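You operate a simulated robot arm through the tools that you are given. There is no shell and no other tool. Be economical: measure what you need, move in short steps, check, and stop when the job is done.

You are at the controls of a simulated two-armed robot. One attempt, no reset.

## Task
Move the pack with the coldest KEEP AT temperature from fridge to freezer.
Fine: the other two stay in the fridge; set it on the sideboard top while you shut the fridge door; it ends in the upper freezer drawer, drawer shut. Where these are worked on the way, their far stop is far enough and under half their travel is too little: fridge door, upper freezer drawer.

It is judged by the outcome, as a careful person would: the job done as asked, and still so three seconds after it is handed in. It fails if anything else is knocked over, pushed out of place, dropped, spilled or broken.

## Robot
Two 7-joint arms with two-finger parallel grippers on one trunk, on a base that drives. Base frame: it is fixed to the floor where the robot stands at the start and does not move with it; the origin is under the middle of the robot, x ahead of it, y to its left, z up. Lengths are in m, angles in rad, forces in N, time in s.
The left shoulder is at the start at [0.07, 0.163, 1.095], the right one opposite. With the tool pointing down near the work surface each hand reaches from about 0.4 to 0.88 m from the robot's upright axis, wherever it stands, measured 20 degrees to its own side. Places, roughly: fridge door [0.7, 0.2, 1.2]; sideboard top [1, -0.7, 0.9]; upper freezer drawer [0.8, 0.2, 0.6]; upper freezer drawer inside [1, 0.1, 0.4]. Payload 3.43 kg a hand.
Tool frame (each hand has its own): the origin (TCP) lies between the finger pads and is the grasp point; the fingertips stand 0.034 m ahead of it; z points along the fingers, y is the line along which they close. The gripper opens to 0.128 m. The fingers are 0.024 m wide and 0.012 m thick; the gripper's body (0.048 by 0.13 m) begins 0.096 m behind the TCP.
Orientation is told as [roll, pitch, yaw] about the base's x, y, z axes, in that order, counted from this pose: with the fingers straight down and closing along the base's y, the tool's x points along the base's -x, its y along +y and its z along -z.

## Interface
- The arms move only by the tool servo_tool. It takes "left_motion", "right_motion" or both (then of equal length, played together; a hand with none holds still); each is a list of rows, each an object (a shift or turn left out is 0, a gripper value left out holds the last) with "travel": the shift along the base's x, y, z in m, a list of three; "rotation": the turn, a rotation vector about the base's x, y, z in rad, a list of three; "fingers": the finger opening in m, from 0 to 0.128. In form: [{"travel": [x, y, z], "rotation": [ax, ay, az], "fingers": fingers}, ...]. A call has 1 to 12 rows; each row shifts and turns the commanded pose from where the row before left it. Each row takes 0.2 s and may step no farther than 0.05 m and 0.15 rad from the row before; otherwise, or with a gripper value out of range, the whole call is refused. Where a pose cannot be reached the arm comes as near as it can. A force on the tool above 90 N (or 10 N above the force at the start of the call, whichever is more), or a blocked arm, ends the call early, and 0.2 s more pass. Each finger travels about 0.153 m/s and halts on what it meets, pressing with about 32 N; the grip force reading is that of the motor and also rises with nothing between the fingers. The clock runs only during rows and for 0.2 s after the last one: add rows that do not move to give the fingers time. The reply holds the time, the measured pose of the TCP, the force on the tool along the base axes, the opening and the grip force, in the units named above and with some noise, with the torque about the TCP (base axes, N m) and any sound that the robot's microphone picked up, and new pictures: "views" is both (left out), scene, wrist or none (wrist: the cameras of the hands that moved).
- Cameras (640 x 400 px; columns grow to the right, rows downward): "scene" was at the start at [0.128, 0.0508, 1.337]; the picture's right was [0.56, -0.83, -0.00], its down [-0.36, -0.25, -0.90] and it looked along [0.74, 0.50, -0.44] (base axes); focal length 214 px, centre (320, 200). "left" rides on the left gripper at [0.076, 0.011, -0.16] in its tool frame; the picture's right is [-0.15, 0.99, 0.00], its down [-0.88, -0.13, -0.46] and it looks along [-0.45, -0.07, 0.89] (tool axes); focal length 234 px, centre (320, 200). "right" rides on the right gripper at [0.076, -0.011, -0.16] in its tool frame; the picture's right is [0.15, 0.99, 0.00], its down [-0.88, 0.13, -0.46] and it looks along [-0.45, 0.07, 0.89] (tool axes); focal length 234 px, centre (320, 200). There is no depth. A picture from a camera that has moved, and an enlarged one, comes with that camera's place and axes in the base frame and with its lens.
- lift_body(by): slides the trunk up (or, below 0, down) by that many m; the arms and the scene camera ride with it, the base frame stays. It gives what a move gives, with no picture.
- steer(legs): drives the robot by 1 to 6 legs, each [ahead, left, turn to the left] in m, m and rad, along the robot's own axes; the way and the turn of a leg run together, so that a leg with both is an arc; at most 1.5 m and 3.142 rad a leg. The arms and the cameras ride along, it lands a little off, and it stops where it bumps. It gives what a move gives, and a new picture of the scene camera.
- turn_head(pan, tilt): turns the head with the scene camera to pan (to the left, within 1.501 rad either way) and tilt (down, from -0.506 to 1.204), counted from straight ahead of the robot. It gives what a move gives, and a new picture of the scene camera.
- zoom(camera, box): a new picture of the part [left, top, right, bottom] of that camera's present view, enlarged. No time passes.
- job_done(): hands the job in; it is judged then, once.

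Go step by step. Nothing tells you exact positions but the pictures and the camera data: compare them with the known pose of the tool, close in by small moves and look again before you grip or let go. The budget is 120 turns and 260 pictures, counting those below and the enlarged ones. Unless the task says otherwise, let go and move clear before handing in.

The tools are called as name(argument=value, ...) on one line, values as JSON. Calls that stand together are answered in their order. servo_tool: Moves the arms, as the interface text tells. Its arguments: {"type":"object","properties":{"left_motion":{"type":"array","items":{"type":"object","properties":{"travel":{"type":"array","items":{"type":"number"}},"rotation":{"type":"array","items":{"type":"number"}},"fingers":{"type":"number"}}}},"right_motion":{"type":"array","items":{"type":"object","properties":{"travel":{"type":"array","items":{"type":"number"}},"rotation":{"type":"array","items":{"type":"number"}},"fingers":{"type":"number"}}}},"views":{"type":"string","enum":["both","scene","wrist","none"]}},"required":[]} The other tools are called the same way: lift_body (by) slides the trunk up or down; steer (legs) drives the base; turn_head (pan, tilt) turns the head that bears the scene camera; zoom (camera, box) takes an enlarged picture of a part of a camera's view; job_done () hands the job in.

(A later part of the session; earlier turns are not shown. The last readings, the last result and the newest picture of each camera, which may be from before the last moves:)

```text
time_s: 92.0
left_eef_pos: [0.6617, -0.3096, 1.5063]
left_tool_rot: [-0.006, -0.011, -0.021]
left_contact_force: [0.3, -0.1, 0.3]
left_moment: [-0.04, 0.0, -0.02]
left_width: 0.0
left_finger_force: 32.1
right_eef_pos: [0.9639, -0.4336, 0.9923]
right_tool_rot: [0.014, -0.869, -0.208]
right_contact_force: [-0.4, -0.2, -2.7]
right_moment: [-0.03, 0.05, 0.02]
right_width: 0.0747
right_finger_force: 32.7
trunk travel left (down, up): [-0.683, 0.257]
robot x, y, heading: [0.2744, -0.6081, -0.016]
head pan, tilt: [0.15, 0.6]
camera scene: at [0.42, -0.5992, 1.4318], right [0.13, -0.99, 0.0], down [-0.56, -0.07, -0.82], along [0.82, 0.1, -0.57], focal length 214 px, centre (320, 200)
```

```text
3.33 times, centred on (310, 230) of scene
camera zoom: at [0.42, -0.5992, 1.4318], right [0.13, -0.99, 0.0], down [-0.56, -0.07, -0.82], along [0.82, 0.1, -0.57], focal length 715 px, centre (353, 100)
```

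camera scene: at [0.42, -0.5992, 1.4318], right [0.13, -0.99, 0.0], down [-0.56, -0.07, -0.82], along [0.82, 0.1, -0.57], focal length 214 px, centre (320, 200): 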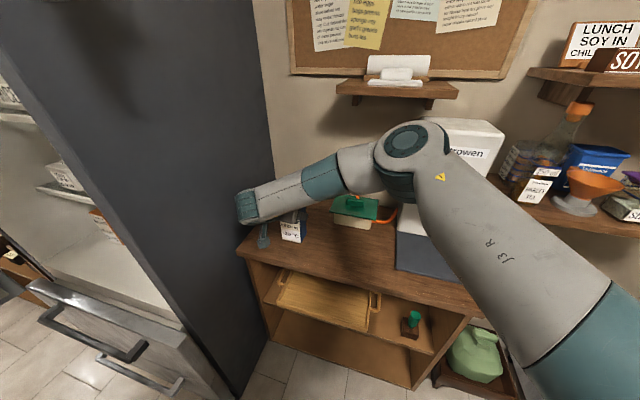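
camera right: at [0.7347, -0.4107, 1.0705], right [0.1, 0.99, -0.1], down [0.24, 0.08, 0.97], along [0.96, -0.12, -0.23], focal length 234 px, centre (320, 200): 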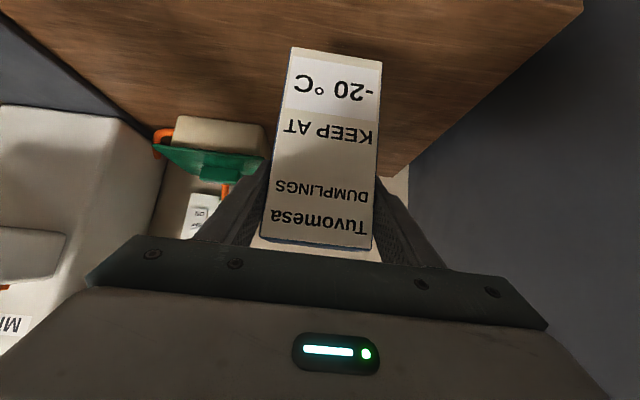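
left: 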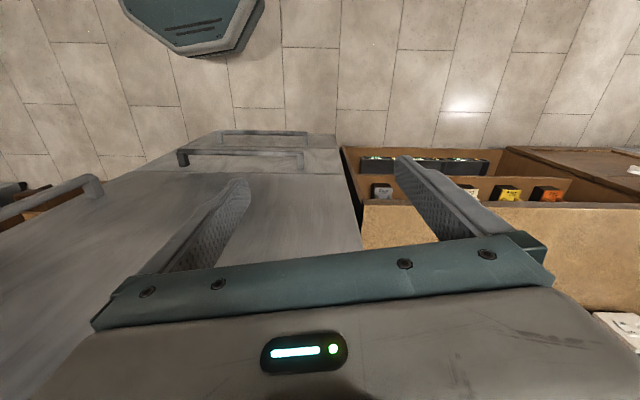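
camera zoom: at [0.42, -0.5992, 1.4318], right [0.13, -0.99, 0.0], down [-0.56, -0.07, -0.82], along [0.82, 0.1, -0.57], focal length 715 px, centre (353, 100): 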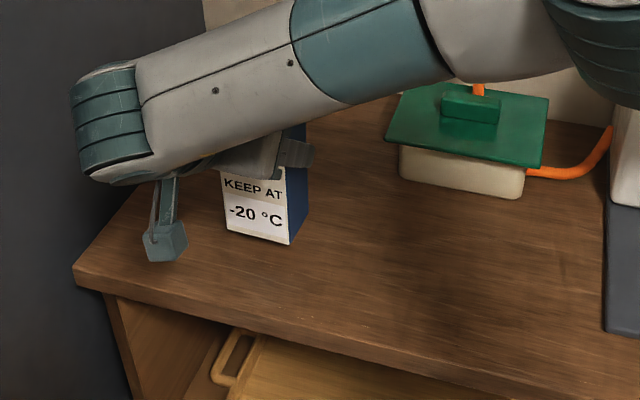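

servo_tool(right_motion=[{"travel": [0, 0, -0.006]}, {"travel": [0, 0, -0.006]}, {}], views="none")

zoom(camera="scene", box=[230, 190, 350, 270])

```text
time_s: 92.8
left_eef_pos: [0.6616, -0.3097, 1.5072]
left_tool_rot: [-0.007, -0.01, -0.021]
left_contact_force: [-0.2, -0.7, -1.1]
left_moment: [-0.03, 0.01, 0.0]
left_width: 0.0
left_finger_force: 31.4
right_eef_pos: [0.9625, -0.434, 0.981]
right_tool_rot: [0.015, -0.868, -0.209]
right_contact_force: [0.2, -0.1, -2.5]
right_moment: [-0.03, -0.02, 0.04]
right_width: 0.0746
right_finger_force: 31.9
trunk travel left (down, up): [-0.683, 0.257]
robot x, y, heading: [0.2819, -0.6113, -0.023]
head pan, tilt: [0.15, 0.6]
```

```text
5.00 times, centred on (290, 230) of scene
camera zoom: at [0.4193, -0.5992, 1.4319], right [0.13, -0.99, 0.0], down [-0.56, -0.07, -0.82], along [0.82, 0.1, -0.57], focal length 1072 px, centre (470, 50)
```

zoom: 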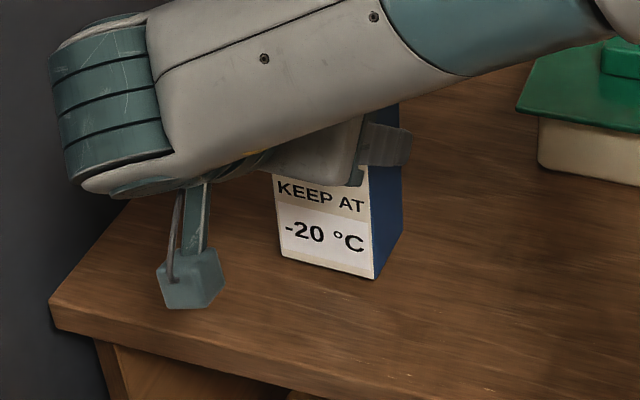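

servo_tool(right_motion=[{"travel": [0, 0, -0.005]}, {"travel": [0, 0, -0.005]}, {"travel": [0, 0, -0.005]}, {}], views="none")

zoom(camera="scene", box=[230, 190, 350, 270])

```text
time_s: 93.8
left_eef_pos: [0.6572, -0.3094, 1.5091]
left_tool_rot: [-0.006, -0.012, -0.021]
left_contact_force: [0.4, -0.5, -0.4]
left_moment: [-0.01, -0.01, 0.01]
left_width: 0.0001
left_finger_force: 32.2
right_eef_pos: [0.9621, -0.4333, 0.9722]
right_tool_rot: [0.018, -0.877, -0.209]
right_contact_force: [3.1, 3.3, 29.1]
right_moment: [-0.66, 0.09, -0.01]
right_width: 0.0748
right_finger_force: 31.9
trunk travel left (down, up): [-0.683, 0.257]
robot x, y, heading: [0.2788, -0.608, -0.018]
head pan, tilt: [0.15, 0.6]
```

```text
5.00 times, centred on (290, 230) of scene
camera zoom: at [0.4159, -0.5994, 1.4327], right [0.13, -0.99, 0.0], down [-0.56, -0.07, -0.83], along [0.82, 0.1, -0.56], focal length 1072 px, centre (470, 50)
```

zoom: 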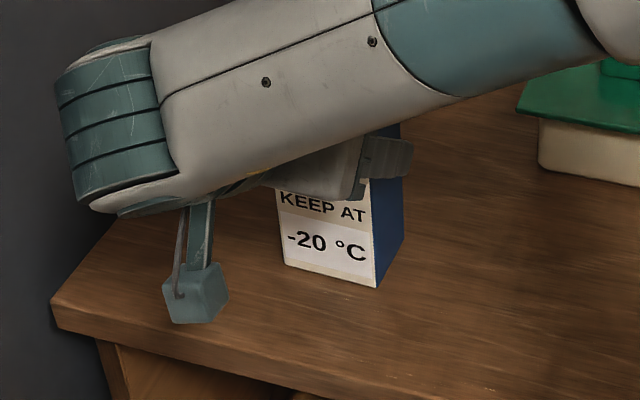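

Contact felt: the pack stands on the sideboard (top z≈0.865). I ease, open the fingers and withdraw up and back.

servo_tool(right_motion=[{"travel": [0, 0, 0.005]}, {"fingers": 0.09}, {"fingers": 0.115}, {}, {"travel": [-0.03, 0.006, 0.025]}, {"travel": [-0.03, 0.006, 0.025]}, {"travel": [-0.03, 0.006, 0.025]}, {"travel": [-0.03, 0.006, 0.025]}, {"travel": [-0.03, 0.006, 0.025]}])

```text
time_s: 95.8
left_eef_pos: [0.6603, -0.3097, 1.5066]
left_tool_rot: [-0.007, -0.013, -0.021]
left_contact_force: [0.3, 0.5, 0.4]
left_moment: [0.0, -0.01, -0.01]
left_width: 0.0
left_finger_force: 32.1
right_eef_pos: [0.8118, -0.404, 1.0985]
right_tool_rot: [0.012, -0.87, -0.205]
right_contact_force: [-1.1, 0.4, 1.3]
right_moment: [0.0, 0.01, 0.03]
right_width: 0.1146
right_finger_force: 0.0
trunk travel left (down, up): [-0.683, 0.257]
robot x, y, heading: [0.282, -0.6093, -0.019]
head pan, tilt: [0.15, 0.6]
camera scene: at [0.4178, -0.5988, 1.432], right [0.13, -0.99, 0.0], down [-0.56, -0.07, -0.83], along [0.82, 0.1, -0.56], focal length 214 px, centre (320, 200)
camera right: at [0.6436, -0.3823, 1.1431], right [0.1, 0.99, -0.1], down [0.24, 0.08, 0.97], along [0.97, -0.12, -0.23], focal length 234 px, centre (320, 200)
```

scene: 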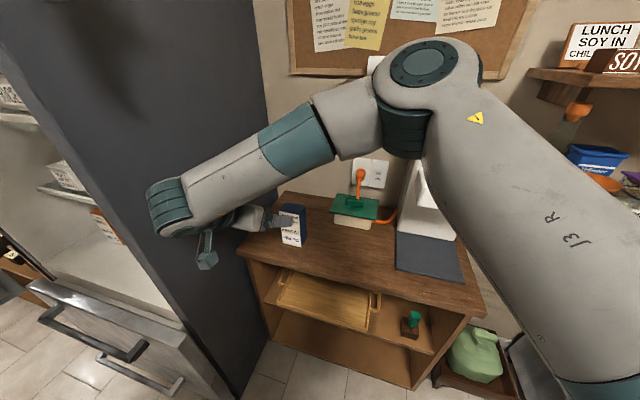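
right: 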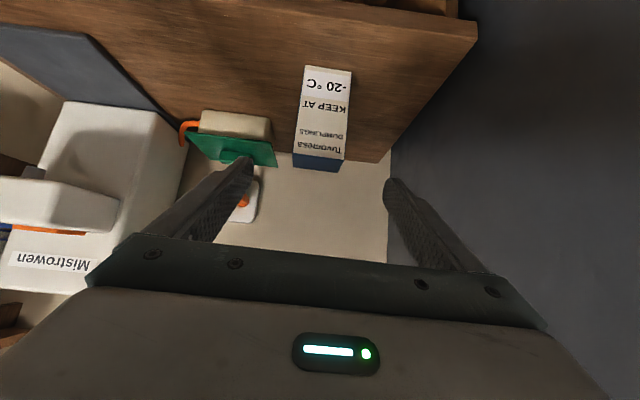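

The pack stands safely on the sideboard. I back away and bring the right hand to a fingers-down pose at the robot's right side.

steer(legs=[[-0.45, 0.0, 0.0]])

servo_tool(right_motion=[{"travel": [0, -0.04, 0.01], "rotation": [0.029, 0.141, 0]}, {"travel": [0, -0.04, 0.01], "rotation": [0.029, 0.141, 0]}, {"travel": [0, -0.04, 0.01], "rotation": [0.029, 0.141, 0]}, {"travel": [0, -0.04, 0.01], "rotation": [0.029, 0.141, 0]}, {"travel": [0, -0.04, 0.01], "rotation": [0.029, 0.141, 0]}, {"travel": [0, -0.04, 0.01], "rotation": [0.029, 0.141, 0]}, {"travel": [0, -0.045, 0]}, {"travel": [0, -0.045, 0]}, {"travel": [0, -0.045, 0]}, {"travel": [0, -0.045, 0]}], views="none")

turn_head(pan=0.7, tilt=0.45)

```text
time_s: 98.5
left_eef_pos: [0.2177, -0.2996, 1.507]
left_tool_rot: [-0.006, -0.011, -0.019]
left_contact_force: [0.2, 0.0, -0.6]
left_moment: [0.0, 0.03, 0.01]
left_width: 0.0
left_finger_force: 32.0
right_eef_pos: [0.3712, -0.3944, 1.0973]
right_tool_rot: [0.014, -0.869, -0.206]
right_contact_force: [-0.6, 0.4, 0.3]
right_moment: [-0.01, -0.01, 0.01]
right_width: 0.1149
right_finger_force: 0.0
trunk travel left (down, up): [-0.683, 0.257]
robot x, y, heading: [-0.1622, -0.6005, -0.022]
head pan, tilt: [0.15, 0.6]
camera scene: at [-0.024, -0.5892, 1.4318], right [0.13, -0.99, 0.0], down [-0.56, -0.07, -0.82], along [0.82, 0.11, -0.57], focal length 214 px, centre (320, 200)
```

scene: 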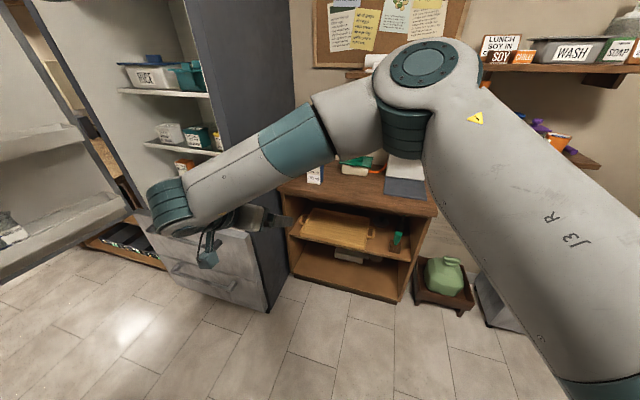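

```text
time_s: 100.7
left_eef_pos: [0.2166, -0.3021, 1.5085]
left_tool_rot: [-0.005, -0.008, -0.019]
left_contact_force: [-0.7, -1.4, 0.5]
left_moment: [0.06, -0.02, 0.04]
left_width: 0.0002
left_finger_force: 31.1
right_eef_pos: [0.3657, -0.8188, 1.1591]
right_tool_rot: [0.013, -0.004, -0.204]
right_contact_force: [-0.1, -0.6, -0.6]
right_moment: [0.03, 0.0, 0.01]
right_width: 0.1147
right_finger_force: 0.1
trunk travel left (down, up): [-0.683, 0.257]
robot x, y, heading: [-0.1651, -0.6005, -0.023]
head pan, tilt: [0.15, 0.6]
```

```text
time_s: 101.7
left_eef_pos: [0.2176, -0.2998, 1.5066]
left_tool_rot: [-0.007, -0.008, -0.019]
left_contact_force: [0.5, 1.1, -0.8]
left_moment: [0.03, -0.02, -0.01]
left_width: 0.0
left_finger_force: 31.9
right_eef_pos: [0.3664, -0.815, 1.1582]
right_tool_rot: [0.011, -0.002, -0.203]
right_contact_force: [0.3, -0.1, 0.4]
right_moment: [0.0, -0.01, -0.02]
right_width: 0.1151
right_finger_force: 0.0
trunk travel left (down, up): [-0.683, 0.257]
robot x, y, heading: [-0.1646, -0.5984, -0.021]
head pan, tilt: [0.7, 0.45]
camera scene: at [-0.0408, -0.5431, 1.4454], right [0.63, -0.78, 0.0], down [-0.34, -0.27, -0.9], along [0.7, 0.56, -0.44], focal length 214 px, centre (320, 200)
```

scene: 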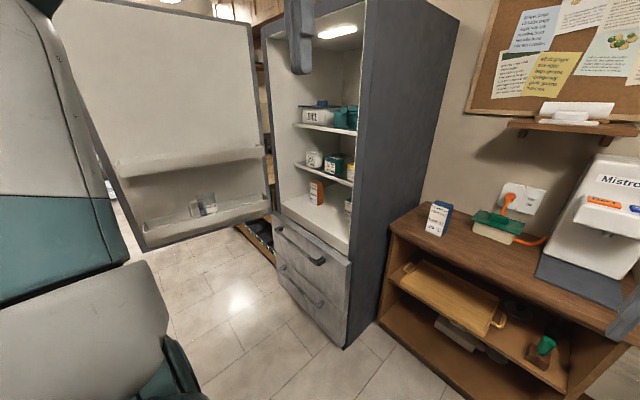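

The pack stands well on the sideboard; the door is open ~90° with its tip near (0.06, 0.77). I drive to a spot from which the left hand can hook around the door's outer side.

steer(legs=[[-0.25, 0.0, 0.0], [0.0, 0.9, 0.0]])

```text
time_s: 107.9
left_eef_pos: [0.0056, 0.6162, 1.5063]
left_tool_rot: [-0.006, -0.01, -0.038]
left_contact_force: [0.9, -0.9, 0.4]
left_moment: [-0.02, -0.01, -0.01]
left_width: 0.0
left_finger_force: 32.0
right_eef_pos: [0.1466, 0.0971, 1.1581]
right_tool_rot: [0.013, -0.003, -0.224]
right_contact_force: [-0.5, -0.7, 0.5]
right_moment: [0.04, 0.01, -0.01]
right_width: 0.115
right_finger_force: 0.1
trunk travel left (down, up): [-0.683, 0.257]
robot x, y, heading: [-0.3817, 0.3282, -0.039]
head pan, tilt: [0.7, 0.45]
camera scene: at [-0.2563, 0.378, 1.4455], right [0.61, -0.79, 0.0], down [-0.34, -0.27, -0.9], along [0.71, 0.55, -0.44], focal length 214 px, centre (320, 200)
```

scene: 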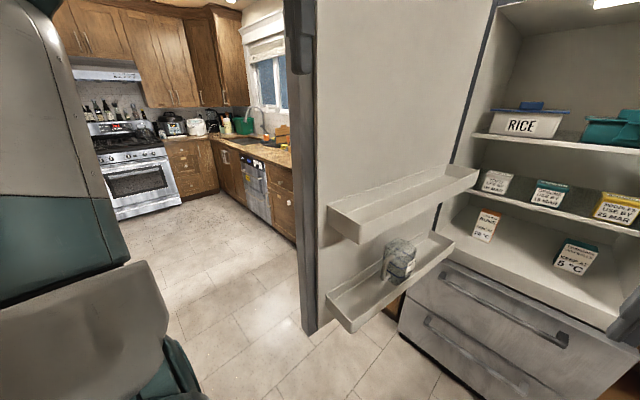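

The door edge is just ahead-left of the hand. I swing the left hand around the edge: back, left, then forward.

servo_tool(left_motion=[{"travel": [-0.03, 0.02, 0]}, {"travel": [0, 0.045, 0]}, {"travel": [0, 0.045, 0]}, {"travel": [0, 0.045, 0]}, {"travel": [0, 0.045, 0]}, {"travel": [0, 0.045, 0]}], views="scene")

```text
time_s: 109.3
left_eef_pos: [-0.0232, 0.866, 1.4958]
left_tool_rot: [-0.009, -0.012, -0.038]
left_contact_force: [0.3, 0.4, 1.1]
left_moment: [-0.03, 0.03, -0.01]
left_width: 0.0003
left_finger_force: 32.2
left hand out of reach, approached as far as the arm can: row 4, 5
right_eef_pos: [0.1448, 0.0978, 1.1581]
right_tool_rot: [0.01, -0.003, -0.221]
right_contact_force: [0.5, -0.5, -0.6]
right_moment: [-0.03, 0.01, -0.01]
right_width: 0.1148
right_finger_force: 0.1
trunk travel left (down, up): [-0.683, 0.257]
robot x, y, heading: [-0.3765, 0.3256, -0.042]
head pan, tilt: [0.7, 0.45]
camera scene: at [-0.2557, 0.3799, 1.4453], right [0.61, -0.79, 0.0], down [-0.34, -0.27, -0.9], along [0.71, 0.55, -0.44], focal length 214 px, centre (320, 200)
```

scene: 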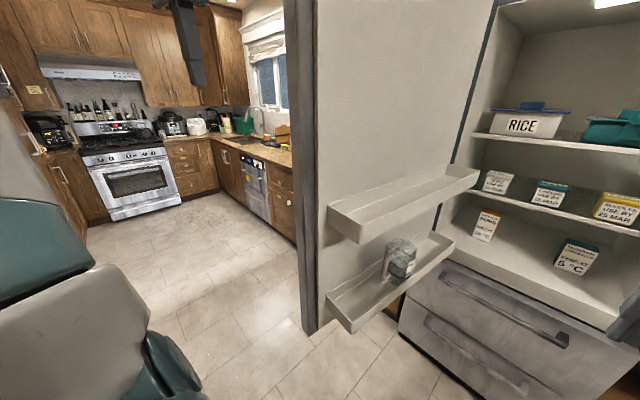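

Now forward behind the door's outer face.

servo_tool(left_motion=[{"travel": [0.045, 0, 0]}, {"travel": [0.045, 0, 0]}, {"travel": [0.045, 0, 0]}, {"travel": [0.04, 0, 0]}], views="both")

```text
time_s: 110.3
left_eef_pos: [0.1454, 0.8594, 1.4674]
left_tool_rot: [-0.005, -0.012, -0.037]
left_contact_force: [0.2, 0.0, 0.1]
left_moment: [-0.01, 0.07, -0.02]
left_width: 0.0
left_finger_force: 32.3
left hand out of reach, approached as far as the arm can: row 2, 3, 4
right_eef_pos: [0.1489, 0.098, 1.1569]
right_tool_rot: [0.009, -0.002, -0.223]
right_contact_force: [0.4, -0.9, -0.3]
right_moment: [0.02, 0.04, 0.01]
right_width: 0.1148
right_finger_force: 0.1
trunk travel left (down, up): [-0.683, 0.257]
robot x, y, heading: [-0.3779, 0.3272, -0.041]
head pan, tilt: [0.7, 0.45]
camera scene: at [-0.2531, 0.3785, 1.4451], right [0.61, -0.79, 0.0], down [-0.35, -0.27, -0.9], along [0.71, 0.55, -0.44], focal length 214 px, centre (320, 200)
camera left: at [0.0673, 0.8741, 1.6263], right [0.18, 0.98, -0.01], down [0.87, -0.16, 0.47], along [0.46, -0.09, -0.88], focal length 234 px, centre (320, 200)
```

scene: 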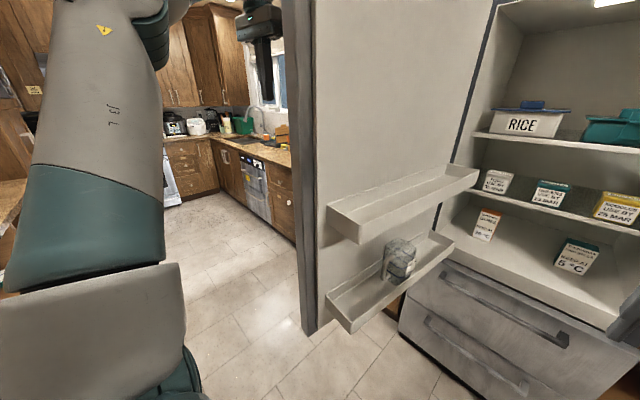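
left: 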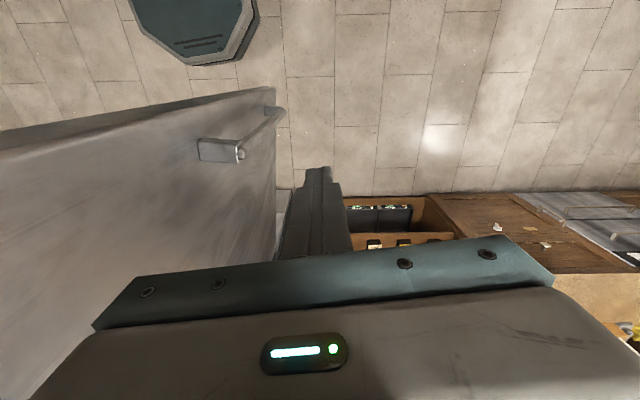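

The hand is on the outer side of the door, above the handle. I sweep the door toward closed by driving right in steps.

steer(legs=[[0.0, -0.32, 0.0]])

```text
time_s: 112.5
left_eef_pos: [0.1286, 0.5342, 1.4676]
left_tool_rot: [-0.007, -0.015, -0.037]
left_contact_force: [-1.0, 0.9, 0.1]
left_moment: [0.0, 0.0, -0.01]
left_width: 0.0
left_finger_force: 31.8
right_eef_pos: [0.1328, -0.2254, 1.1596]
right_tool_rot: [0.011, -0.005, -0.224]
right_contact_force: [-0.4, -0.2, -0.7]
right_moment: [0.0, 0.0, 0.03]
right_width: 0.115
right_finger_force: 0.0
trunk travel left (down, up): [-0.683, 0.257]
robot x, y, heading: [-0.3935, -0.0009, -0.042]
head pan, tilt: [0.7, 0.45]
camera scene: at [-0.2694, 0.0548, 1.4454], right [0.61, -0.79, 0.0], down [-0.34, -0.27, -0.9], along [0.71, 0.55, -0.44], focal length 214 px, centre (320, 200)
```

scene: 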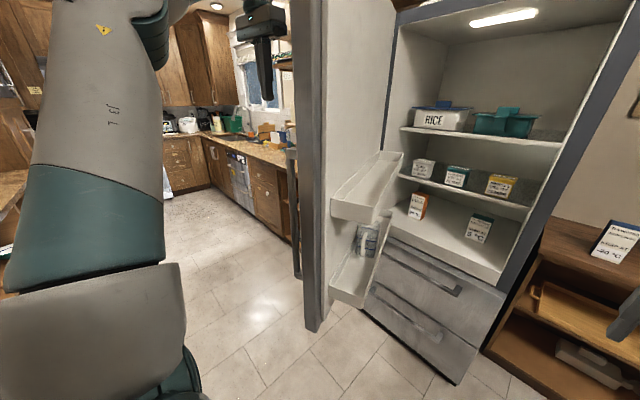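

The door follows. I continue along the planned arc.

steer(legs=[[0.06, -0.19, 0.0], [0.1, -0.17, 0.0]])

```text
time_s: 115.2
left_eef_pos: [0.2715, 0.1714, 1.4689]
left_tool_rot: [-0.009, -0.012, -0.037]
left_contact_force: [0.5, 0.3, -0.4]
left_moment: [0.0, -0.02, -0.04]
left_width: 0.0
left_finger_force: 32.3
right_eef_pos: [0.2778, -0.5892, 1.1602]
right_tool_rot: [0.011, -0.004, -0.222]
right_contact_force: [-0.3, 1.1, 0.9]
right_moment: [-0.04, 0.0, 0.02]
right_width: 0.1149
right_finger_force: 0.1
trunk travel left (down, up): [-0.683, 0.257]
robot x, y, heading: [-0.2486, -0.3632, -0.044]
head pan, tilt: [0.7, 0.45]
camera scene: at [-0.125, -0.3078, 1.4455], right [0.61, -0.79, 0.0], down [-0.34, -0.27, -0.9], along [0.71, 0.55, -0.44], focal length 214 px, centre (320, 200)
```

scene: 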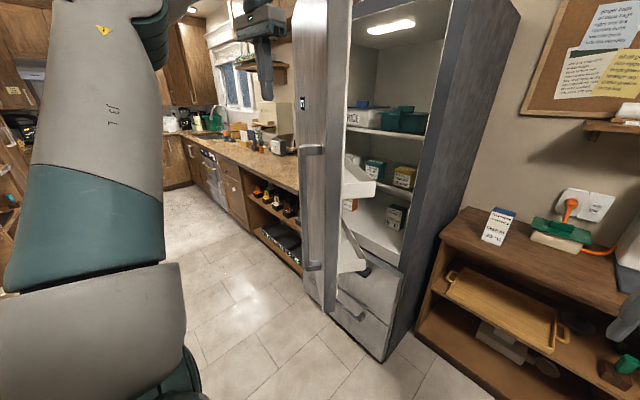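

steer(legs=[[0.15, -0.12, 0.0], [0.14, -0.07, 0.0]])

```text
time_s: 117.8
left_eef_pos: [0.5484, -0.026, 1.4675]
left_tool_rot: [-0.009, -0.016, -0.036]
left_contact_force: [-0.1, -0.4, -0.4]
left_moment: [-0.03, -0.05, -0.02]
left_width: 0.0001
left_finger_force: 32.0
right_eef_pos: [0.5559, -0.7862, 1.1601]
right_tool_rot: [0.011, -0.006, -0.219]
right_contact_force: [-0.6, 0.4, 0.4]
right_moment: [-0.01, -0.04, 0.03]
right_width: 0.1148
right_finger_force: 0.0
trunk travel left (down, up): [-0.683, 0.257]
robot x, y, heading: [0.0293, -0.5656, -0.037]
head pan, tilt: [0.7, 0.45]
camera scene: at [0.1514, -0.5073, 1.4457], right [0.61, -0.79, 0.0], down [-0.34, -0.27, -0.9], along [0.71, 0.55, -0.43], focal length 214 px, centre (320, 200)
```

scene: 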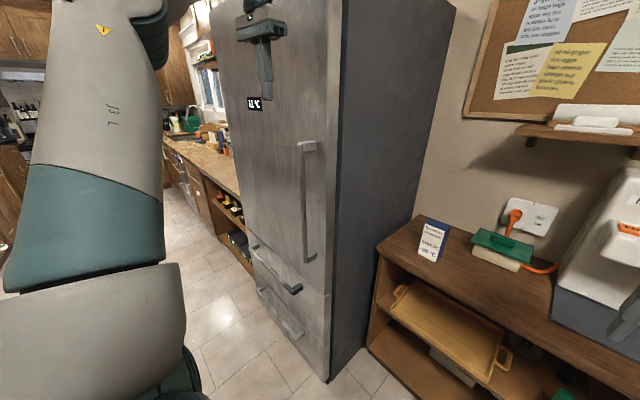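

Almost shut. I push forward gently until it seats.

steer(legs=[[0.1, 0.0, 0.0]])

zoom(camera="scene", box=[180, 100, 380, 400])

```text
time_s: 118.8
left_eef_pos: [0.6014, -0.028, 1.4718]
left_tool_rot: [-0.014, 0.003, -0.042]
left_contact_force: [-7.7, -0.2, 0.8]
left_moment: [-0.03, -1.11, -0.13]
left_width: 0.0
left_finger_force: 31.9
right_eef_pos: [0.6194, -0.7896, 1.1598]
right_tool_rot: [0.014, -0.005, -0.218]
right_contact_force: [-0.8, -0.8, -0.5]
right_moment: [-0.02, 0.01, 0.0]
right_width: 0.1148
right_finger_force: 0.0
trunk travel left (down, up): [-0.683, 0.257]
robot x, y, heading: [0.092, -0.5677, -0.041]
head pan, tilt: [0.7, 0.45]
stopped in leg 1: the force on the tool passed its limit at 221 N (the readings are from after the stop); the commanded pose is now the measured one
camera scene: at [0.2149, -0.5107, 1.4458], right [0.62, -0.79, 0.0], down [-0.34, -0.27, -0.9], along [0.71, 0.56, -0.43], focal length 214 px, centre (320, 200)
```

scene: 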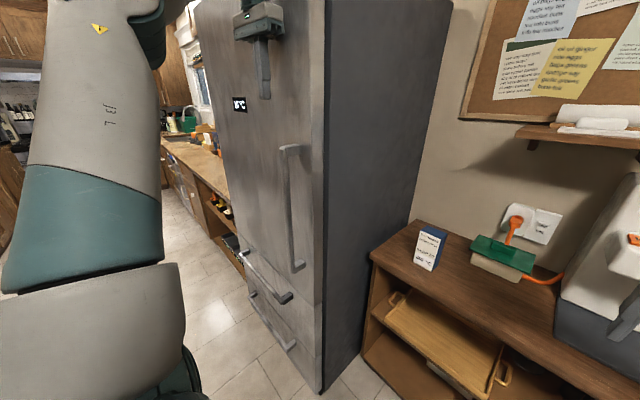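

```text
1.33 times, centred on (280, 250) of scene
camera zoom: at [0.2149, -0.5107, 1.4458], right [0.62, -0.79, 0.0], down [-0.34, -0.27, -0.9], along [0.71, 0.56, -0.43], focal length 286 px, centre (373, 133)
```

zoom: 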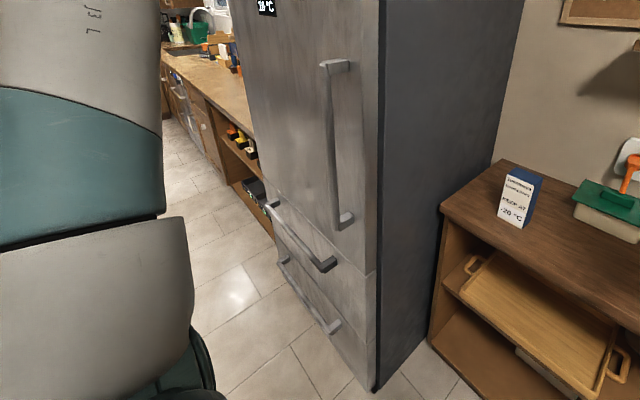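

The door looks flush and shut. Next is the upper freezer drawer: I back off, move in front of it and align with the fridge.

steer(legs=[[-0.35, 0.0, 0.0], [0.0, 0.58, 0.0], [0, 0, -0.16]])

turn_head(pan=0.15, tilt=0.6)

```text
time_s: 124.6
left_eef_pos: [0.3648, 0.4681, 1.4693]
left_tool_rot: [-0.015, 0.004, -0.211]
left_contact_force: [-0.5, -0.7, -0.1]
left_moment: [-0.04, -0.02, -0.02]
left_width: 0.0
left_finger_force: 32.2
right_eef_pos: [0.2548, -0.2837, 1.1583]
right_tool_rot: [0.01, -0.004, -0.385]
right_contact_force: [0.5, -0.2, 0.1]
right_moment: [-0.02, -0.01, -0.02]
right_width: 0.1149
right_finger_force: 0.1
trunk travel left (down, up): [-0.683, 0.257]
robot x, y, heading: [-0.2316, 0.0244, -0.2]
head pan, tilt: [0.7, 0.45]
camera scene: at [-0.0973, 0.0578, 1.4454], right [0.48, -0.88, 0.0], down [-0.38, -0.21, -0.9], along [0.79, 0.43, -0.44], focal length 214 px, centre (320, 200)
```

scene: 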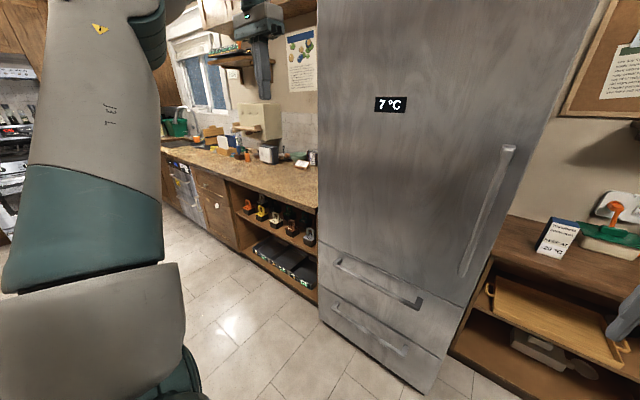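

```text
time_s: 125.6
left_eef_pos: [0.3638, 0.4679, 1.4701]
left_tool_rot: [-0.016, 0.005, -0.209]
left_contact_force: [0.8, 0.6, 0.9]
left_moment: [-0.01, 0.0, -0.01]
left_width: 0.0
left_finger_force: 31.8
right_eef_pos: [0.2542, -0.2845, 1.159]
right_tool_rot: [0.01, -0.004, -0.385]
right_contact_force: [-0.9, 0.1, 0.4]
right_moment: [0.01, -0.01, 0.03]
right_width: 0.1148
right_finger_force: 0.1
trunk travel left (down, up): [-0.683, 0.257]
robot x, y, heading: [-0.2279, 0.0228, -0.207]
head pan, tilt: [0.15, 0.6]
camera scene: at [-0.0902, 0.0093, 1.4319], right [-0.05, -1.0, 0.0], down [-0.56, 0.03, -0.83], along [0.82, -0.04, -0.56], focal length 214 px, centre (320, 200)
```

scene: 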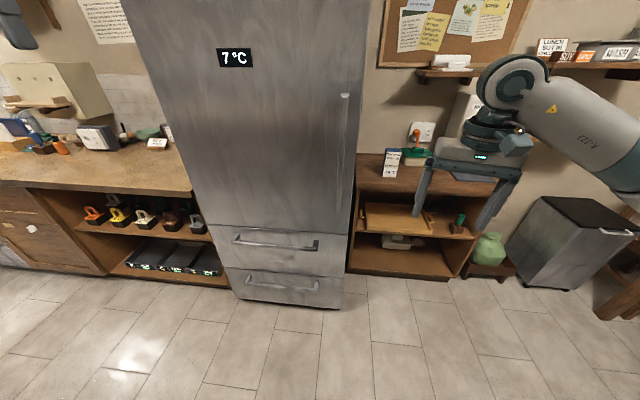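

The door is shut (temperature falling). The drawer handle is horizontal at about (0.64, 0.175, 0.69). I lower the trunk and turn the left hand horizontal.

lift_body(by=-0.5)

servo_tool(left_motion=[{"travel": [0.005, -0.022, -0.02], "rotation": [-0.0293, -0.1398, 0], "fingers": 0.08}, {"travel": [0.005, -0.022, -0.02], "rotation": [-0.0293, -0.1398, 0]}, {"travel": [0.005, -0.022, -0.02], "rotation": [-0.0293, -0.1398, 0]}, {"travel": [0.005, -0.022, -0.02], "rotation": [-0.0293, -0.1398, 0]}, {"travel": [0.005, -0.022, -0.02], "rotation": [-0.0293, -0.1398, 0]}, {"travel": [0.005, -0.022, -0.02], "rotation": [-0.0293, -0.1398, 0]}, {"travel": [0.005, -0.022, -0.02], "rotation": [-0.0293, -0.1398, 0]}, {"travel": [0.005, -0.022, -0.02], "rotation": [-0.0293, -0.1398, 0]}, {"travel": [0.005, -0.022, -0.02], "rotation": [-0.0293, -0.1398, 0]}, {"travel": [0.005, -0.022, -0.02], "rotation": [-0.0293, -0.1398, 0]}, {"travel": [0.005, -0.022, -0.02], "rotation": [-0.0293, -0.1398, 0]}], views="scene")

```text
refused: -0.5 is not a number from -0.4 to 0.4
```

```text
time_s: 128.0
left_eef_pos: [0.4251, 0.2248, 1.2507]
left_tool_rot: [0.248, -1.565, -0.472]
left_contact_force: [-0.3, 0.2, 0.2]
left_moment: [0.03, 0.01, 0.02]
left_width: 0.08
left_finger_force: 0.0
left hand out of reach, approached as far as the arm can: row 11
right_eef_pos: [0.2562, -0.2856, 1.1574]
right_tool_rot: [0.01, -0.002, -0.384]
right_contact_force: [-0.1, -0.6, 0.5]
right_moment: [0.0, 0.04, 0.0]
right_width: 0.115
right_finger_force: 0.1
trunk travel left (down, up): [-0.683, 0.257]
robot x, y, heading: [-0.2321, 0.0255, -0.2]
head pan, tilt: [0.15, 0.6]
camera scene: at [-0.0877, 0.0079, 1.4317], right [-0.05, -1.0, 0.0], down [-0.57, 0.03, -0.82], along [0.82, -0.04, -0.57], focal length 214 px, centre (320, 200)
```

scene: 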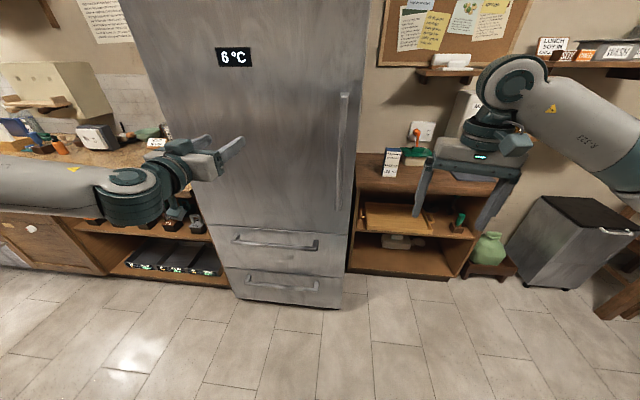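

Now I lower the trunk and roll the left hand so the fingers close vertically.

lift_body(by=-0.38)

servo_tool(left_motion=[{"travel": [0, 0, -0.015], "rotation": [0.14, -0.0293, 0]}, {"travel": [0, 0, -0.015], "rotation": [0.14, -0.0293, 0]}, {"travel": [0, 0, -0.015], "rotation": [0.14, -0.0293, 0]}, {"travel": [0, 0, -0.015], "rotation": [0.14, -0.0293, 0]}, {"travel": [0, 0, -0.015], "rotation": [0.14, -0.0293, 0]}, {"travel": [0, 0, -0.015], "rotation": [0.14, -0.0293, 0]}, {"travel": [0, 0, -0.015], "rotation": [0.14, -0.0293, 0]}, {"travel": [0, 0, -0.015], "rotation": [0.14, -0.0293, 0]}, {"travel": [0, 0, -0.015], "rotation": [0.14, -0.0293, 0]}, {"travel": [0, 0, -0.015], "rotation": [0.14, -0.0293, 0]}, {"travel": [0, 0, -0.015], "rotation": [0.14, -0.0293, 0]}])

```text
time_s: 131.7
left_eef_pos: [0.4248, 0.2256, 0.871]
left_tool_rot: [0.548, -1.564, -0.772]
left_contact_force: [0.5, 0.2, 0.9]
left_moment: [0.01, 0.0, -0.02]
left_width: 0.08
left_finger_force: 0.1
right_eef_pos: [0.2541, -0.2839, 0.7789]
right_tool_rot: [0.013, -0.004, -0.385]
right_contact_force: [0.0, 0.1, 0.2]
right_moment: [0.03, 0.0, 0.01]
right_width: 0.1148
right_finger_force: 0.1
trunk travel left (down, up): [-0.303, 0.637]
robot x, y, heading: [-0.2296, 0.0266, -0.205]
head pan, tilt: [0.15, 0.6]
```

```text
time_s: 134.1
left_eef_pos: [0.4279, 0.2245, 0.7067]
left_tool_rot: [1.555, 0.008, -1.772]
left_contact_force: [0.0, -0.7, -0.2]
left_moment: [0.0, -0.01, 0.04]
left_width: 0.0801
left_finger_force: 0.1
left hand out of reach, approached as far as the arm can: row 3
right_eef_pos: [0.2544, -0.2838, 0.7798]
right_tool_rot: [0.01, -0.003, -0.383]
right_contact_force: [0.5, -1.2, 0.0]
right_moment: [0.01, 0.03, 0.0]
right_width: 0.1149
right_finger_force: 0.1
trunk travel left (down, up): [-0.303, 0.637]
robot x, y, heading: [-0.2291, 0.0243, -0.208]
head pan, tilt: [0.15, 0.6]
camera scene: at [-0.09, 0.0088, 1.0519], right [-0.05, -1.0, 0.0], down [-0.56, 0.03, -0.82], along [0.82, -0.04, -0.57], focal length 214 px, centre (320, 200)
camera left: at [0.2854, 0.3305, 0.7207], right [-0.02, -0.15, 0.99], down [-0.62, -0.77, -0.13], along [0.78, -0.62, -0.08], focal length 234 px, centre (320, 200)
```

scene: 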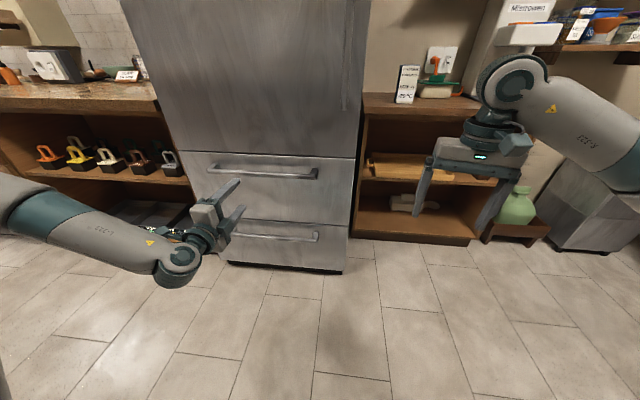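
left: 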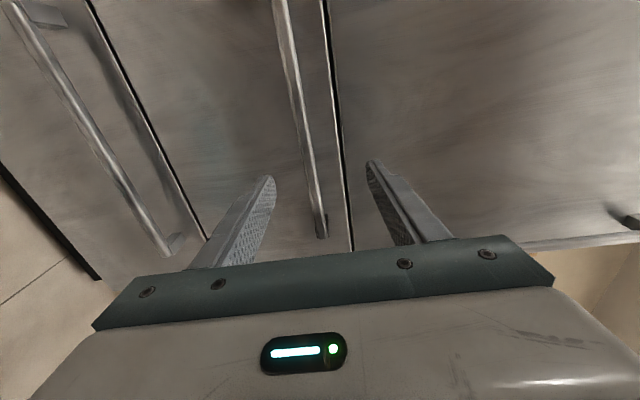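

The handle lies between the open fingers. I lower slightly and drive forward most of the way.

servo_tool(left_motion=[{"travel": [0, 0, -0.02]}], views="none")

steer(legs=[[0.14, 0.0, 0.0]])

servo_tool(left_motion=[{"travel": [0.01, -0.002, 0]}], views="wrist")

```text
time_s: 134.5
left_eef_pos: [0.4284, 0.2228, 0.6867]
left_tool_rot: [1.555, 0.006, -1.771]
left_contact_force: [-0.1, -0.6, -1.1]
left_moment: [-0.05, 0.02, -0.03]
left_width: 0.08
left_finger_force: 0.1
right_eef_pos: [0.2532, -0.2845, 0.7789]
right_tool_rot: [0.01, -0.003, -0.385]
right_contact_force: [-1.1, 0.4, -0.3]
right_moment: [-0.02, 0.0, 0.03]
right_width: 0.1149
right_finger_force: 0.0
trunk travel left (down, up): [-0.303, 0.637]
robot x, y, heading: [-0.2314, 0.0249, -0.201]
head pan, tilt: [0.15, 0.6]
```

```text
time_s: 135.8
left_eef_pos: [0.5671, 0.1952, 0.6868]
left_tool_rot: [1.553, 0.004, -1.773]
left_contact_force: [0.1, 0.3, 0.3]
left_moment: [0.0, 0.0, 0.0]
left_width: 0.0801
left_finger_force: 0.2
right_eef_pos: [0.3923, -0.3134, 0.778]
right_tool_rot: [0.01, -0.004, -0.385]
right_contact_force: [0.3, 0.4, 0.4]
right_moment: [0.0, 0.05, 0.01]
right_width: 0.1148
right_finger_force: 0.1
trunk travel left (down, up): [-0.303, 0.637]
robot x, y, heading: [-0.0882, -0.0067, -0.206]
head pan, tilt: [0.15, 0.6]
camera scene: at [0.0489, -0.0199, 1.0517], right [-0.05, -1.0, 0.0], down [-0.57, 0.03, -0.82], along [0.82, -0.04, -0.57], focal length 214 px, centre (320, 200)
```

scene: 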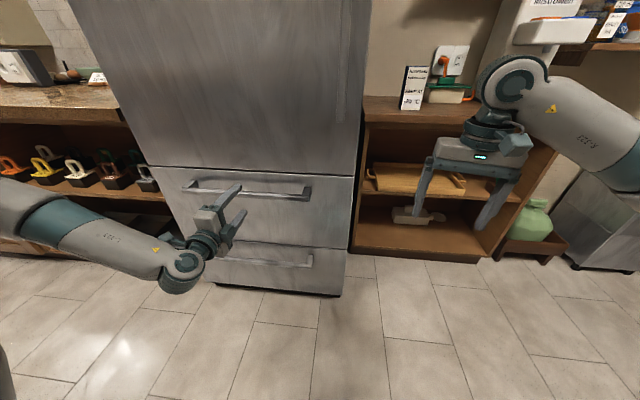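

```text
time_s: 136.2
left_eef_pos: [0.5768, 0.1951, 0.6874]
left_tool_rot: [1.554, 0.006, -1.771]
left_contact_force: [0.1, 0.1, -0.4]
left_moment: [0.02, 0.04, -0.01]
left_width: 0.0799
left_finger_force: 0.0
right_eef_pos: [0.3929, -0.3128, 0.778]
right_tool_rot: [0.011, -0.003, -0.387]
right_contact_force: [-0.7, 0.1, -0.1]
right_moment: [0.0, 0.0, -0.01]
right_width: 0.1149
right_finger_force: 0.1
trunk travel left (down, up): [-0.303, 0.637]
robot x, y, heading: [-0.0928, -0.004, -0.204]
head pan, tilt: [0.15, 0.6]
camera left: at [0.4344, 0.3005, 0.7017], right [-0.02, -0.15, 0.99], down [-0.62, -0.77, -0.13], along [0.78, -0.62, -0.08], focal length 234 px, centre (320, 200)
```

left: 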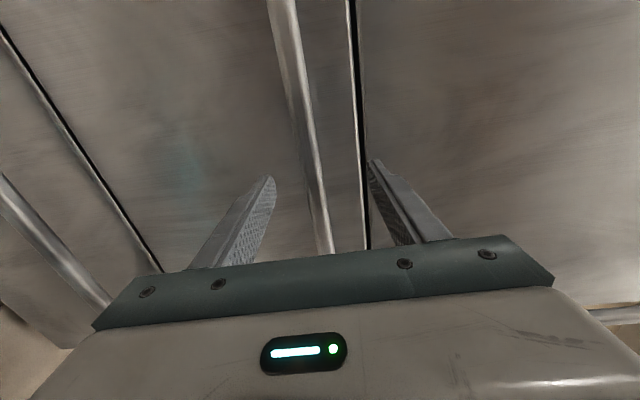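

Handle is between the fingers; I advance 6 cm and close.

servo_tool(left_motion=[{"travel": [0.02, -0.004, 0]}, {"travel": [0.02, -0.004, 0]}, {"travel": [0.02, -0.004, 0]}, {"fingers": 0.04}, {"fingers": 0.0}, {"fingers": 0.0}, {}], views="both")

```text
time_s: 137.8
left_eef_pos: [0.6381, 0.181, 0.6778]
left_tool_rot: [1.54, 0.006, -1.775]
left_contact_force: [-13.9, -9.0, -45.2]
left_moment: [-1.38, -0.65, 1.36]
left_width: 0.0198
left_finger_force: 44.8
right_eef_pos: [0.3938, -0.3131, 0.7773]
right_tool_rot: [0.008, 0.0, -0.386]
right_contact_force: [0.9, -0.7, -0.4]
right_moment: [-0.03, 0.03, 0.0]
right_width: 0.115
right_finger_force: 0.1
trunk travel left (down, up): [-0.303, 0.637]
robot x, y, heading: [-0.0927, -0.0035, -0.202]
head pan, tilt: [0.15, 0.6]
camera scene: at [0.0511, -0.0193, 1.051], right [-0.05, -1.0, 0.0], down [-0.57, 0.03, -0.82], along [0.82, -0.04, -0.57], focal length 214 px, centre (320, 200)
camera left: at [0.4958, 0.2884, 0.6948], right [0.0, -0.15, 0.99], down [-0.63, -0.77, -0.12], along [0.78, -0.62, -0.1], focal length 234 px, centre (320, 200)
```

scene: 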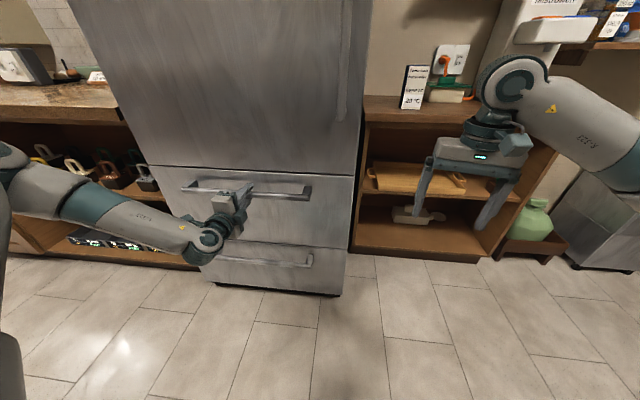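
left: 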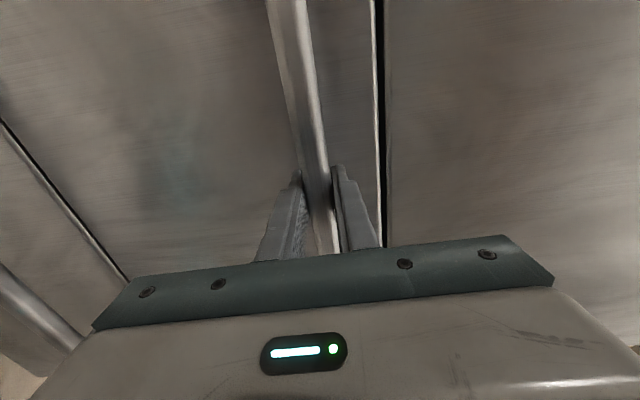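

Gripped. I ease the hand down a little to remove the vertical load and pull the drawer by driving back.

servo_tool(left_motion=[{"travel": [0, 0, -0.008]}, {}], views="none")

steer(legs=[[-0.1, 0.0, 0.0]])

```text
time_s: 138.4
left_eef_pos: [0.6382, 0.1814, 0.6781]
left_tool_rot: [1.555, 0.003, -1.775]
left_contact_force: [-16.1, -3.6, -22.2]
left_moment: [-1.19, -0.53, -0.37]
left_width: 0.0202
left_finger_force: 44.8
right_eef_pos: [0.3919, -0.3134, 0.7776]
right_tool_rot: [0.011, -0.003, -0.385]
right_contact_force: [0.2, -0.4, -1.0]
right_moment: [0.04, 0.03, 0.03]
right_width: 0.1148
right_finger_force: 0.0
trunk travel left (down, up): [-0.303, 0.637]
robot x, y, heading: [-0.095, -0.0032, -0.202]
head pan, tilt: [0.15, 0.6]
```

```text
time_s: 139.6
left_eef_pos: [0.54, 0.1983, 0.6774]
left_tool_rot: [1.555, 0.006, -1.779]
left_contact_force: [-3.6, -27.4, -16.2]
left_moment: [-1.33, -0.63, -0.31]
left_width: 0.0199
left_finger_force: 45.2
right_eef_pos: [0.295, -0.2942, 0.7781]
right_tool_rot: [0.012, -0.002, -0.385]
right_contact_force: [-1.1, 0.4, -1.1]
right_moment: [0.07, -0.02, 0.01]
right_width: 0.1151
right_finger_force: 0.1
trunk travel left (down, up): [-0.303, 0.637]
robot x, y, heading: [-0.1866, 0.0165, -0.205]
head pan, tilt: [0.15, 0.6]
camera scene: at [-0.0484, -0.0013, 1.0517], right [-0.05, -1.0, 0.0], down [-0.57, 0.03, -0.82], along [0.82, -0.04, -0.57], focal length 214 px, centre (320, 200)
```

scene: 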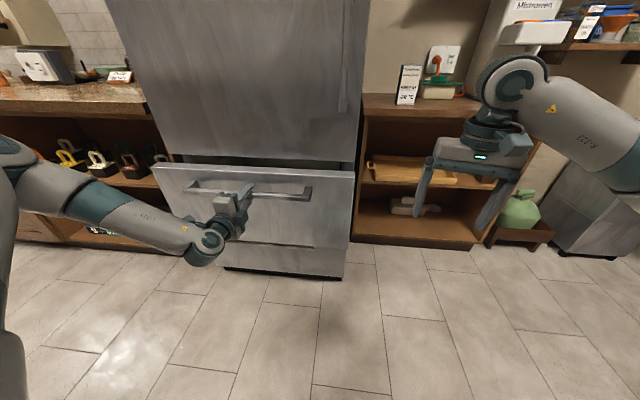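

The drawer slides out. I continue back.

steer(legs=[[-0.1, -0.005, 0.0], [-0.1, -0.003, 0.0]])

```text
time_s: 141.4
left_eef_pos: [0.341, 0.2316, 0.6779]
left_tool_rot: [1.555, 0.006, -1.781]
left_contact_force: [-0.5, -6.5, -6.4]
left_moment: [-1.28, -0.54, -0.31]
left_width: 0.02
left_finger_force: 44.9
right_eef_pos: [0.0968, -0.2604, 0.78]
right_tool_rot: [0.009, -0.004, -0.385]
right_contact_force: [-0.1, -0.5, -0.2]
right_moment: [0.0, -0.02, 0.03]
right_width: 0.1149
right_finger_force: 0.1
trunk travel left (down, up): [-0.303, 0.637]
robot x, y, heading: [-0.3902, 0.0478, -0.206]
head pan, tilt: [0.15, 0.6]
camera scene: at [-0.2475, 0.0329, 1.0518], right [-0.05, -1.0, 0.0], down [-0.56, 0.03, -0.82], along [0.82, -0.04, -0.57], focal length 214 px, centre (320, 200)
```

scene: 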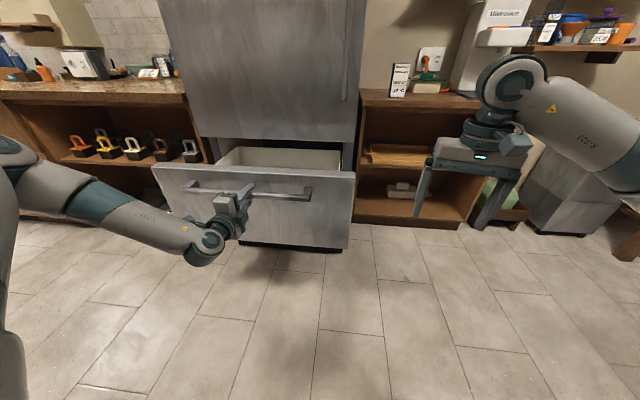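

Open ~0.3 m. I pull another 10 cm to be surely past half.

steer(legs=[[-0.1, -0.002, 0.0]])

```text
time_s: 142.6
left_eef_pos: [0.2415, 0.2483, 0.6782]
left_tool_rot: [1.553, 0.006, -1.784]
left_contact_force: [4.7, -3.9, 1.2]
left_moment: [-1.37, -0.66, -0.4]
left_width: 0.0197
left_finger_force: 44.7
right_eef_pos: [-0.0038, -0.243, 0.7785]
right_tool_rot: [0.012, -0.004, -0.388]
right_contact_force: [-0.8, -1.0, 0.2]
right_moment: [-0.01, -0.01, -0.01]
right_width: 0.1146
right_finger_force: 0.1
trunk travel left (down, up): [-0.303, 0.637]
robot x, y, heading: [-0.4863, 0.0675, -0.205]
head pan, tilt: [0.15, 0.6]
camera scene: at [-0.3468, 0.0511, 1.0519], right [-0.06, -1.0, 0.0], down [-0.56, 0.03, -0.82], along [0.82, -0.05, -0.57], focal length 214 px, centre (320, 200)
```

scene: 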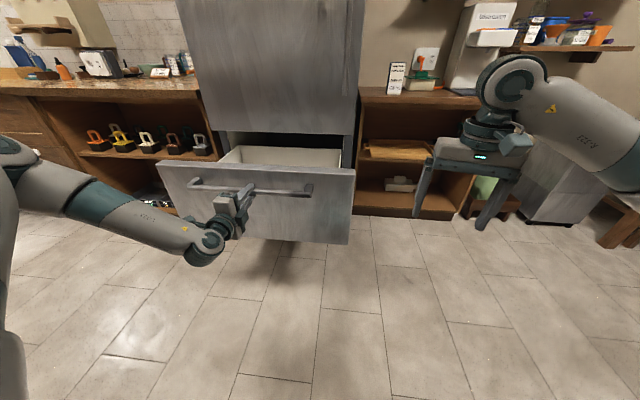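

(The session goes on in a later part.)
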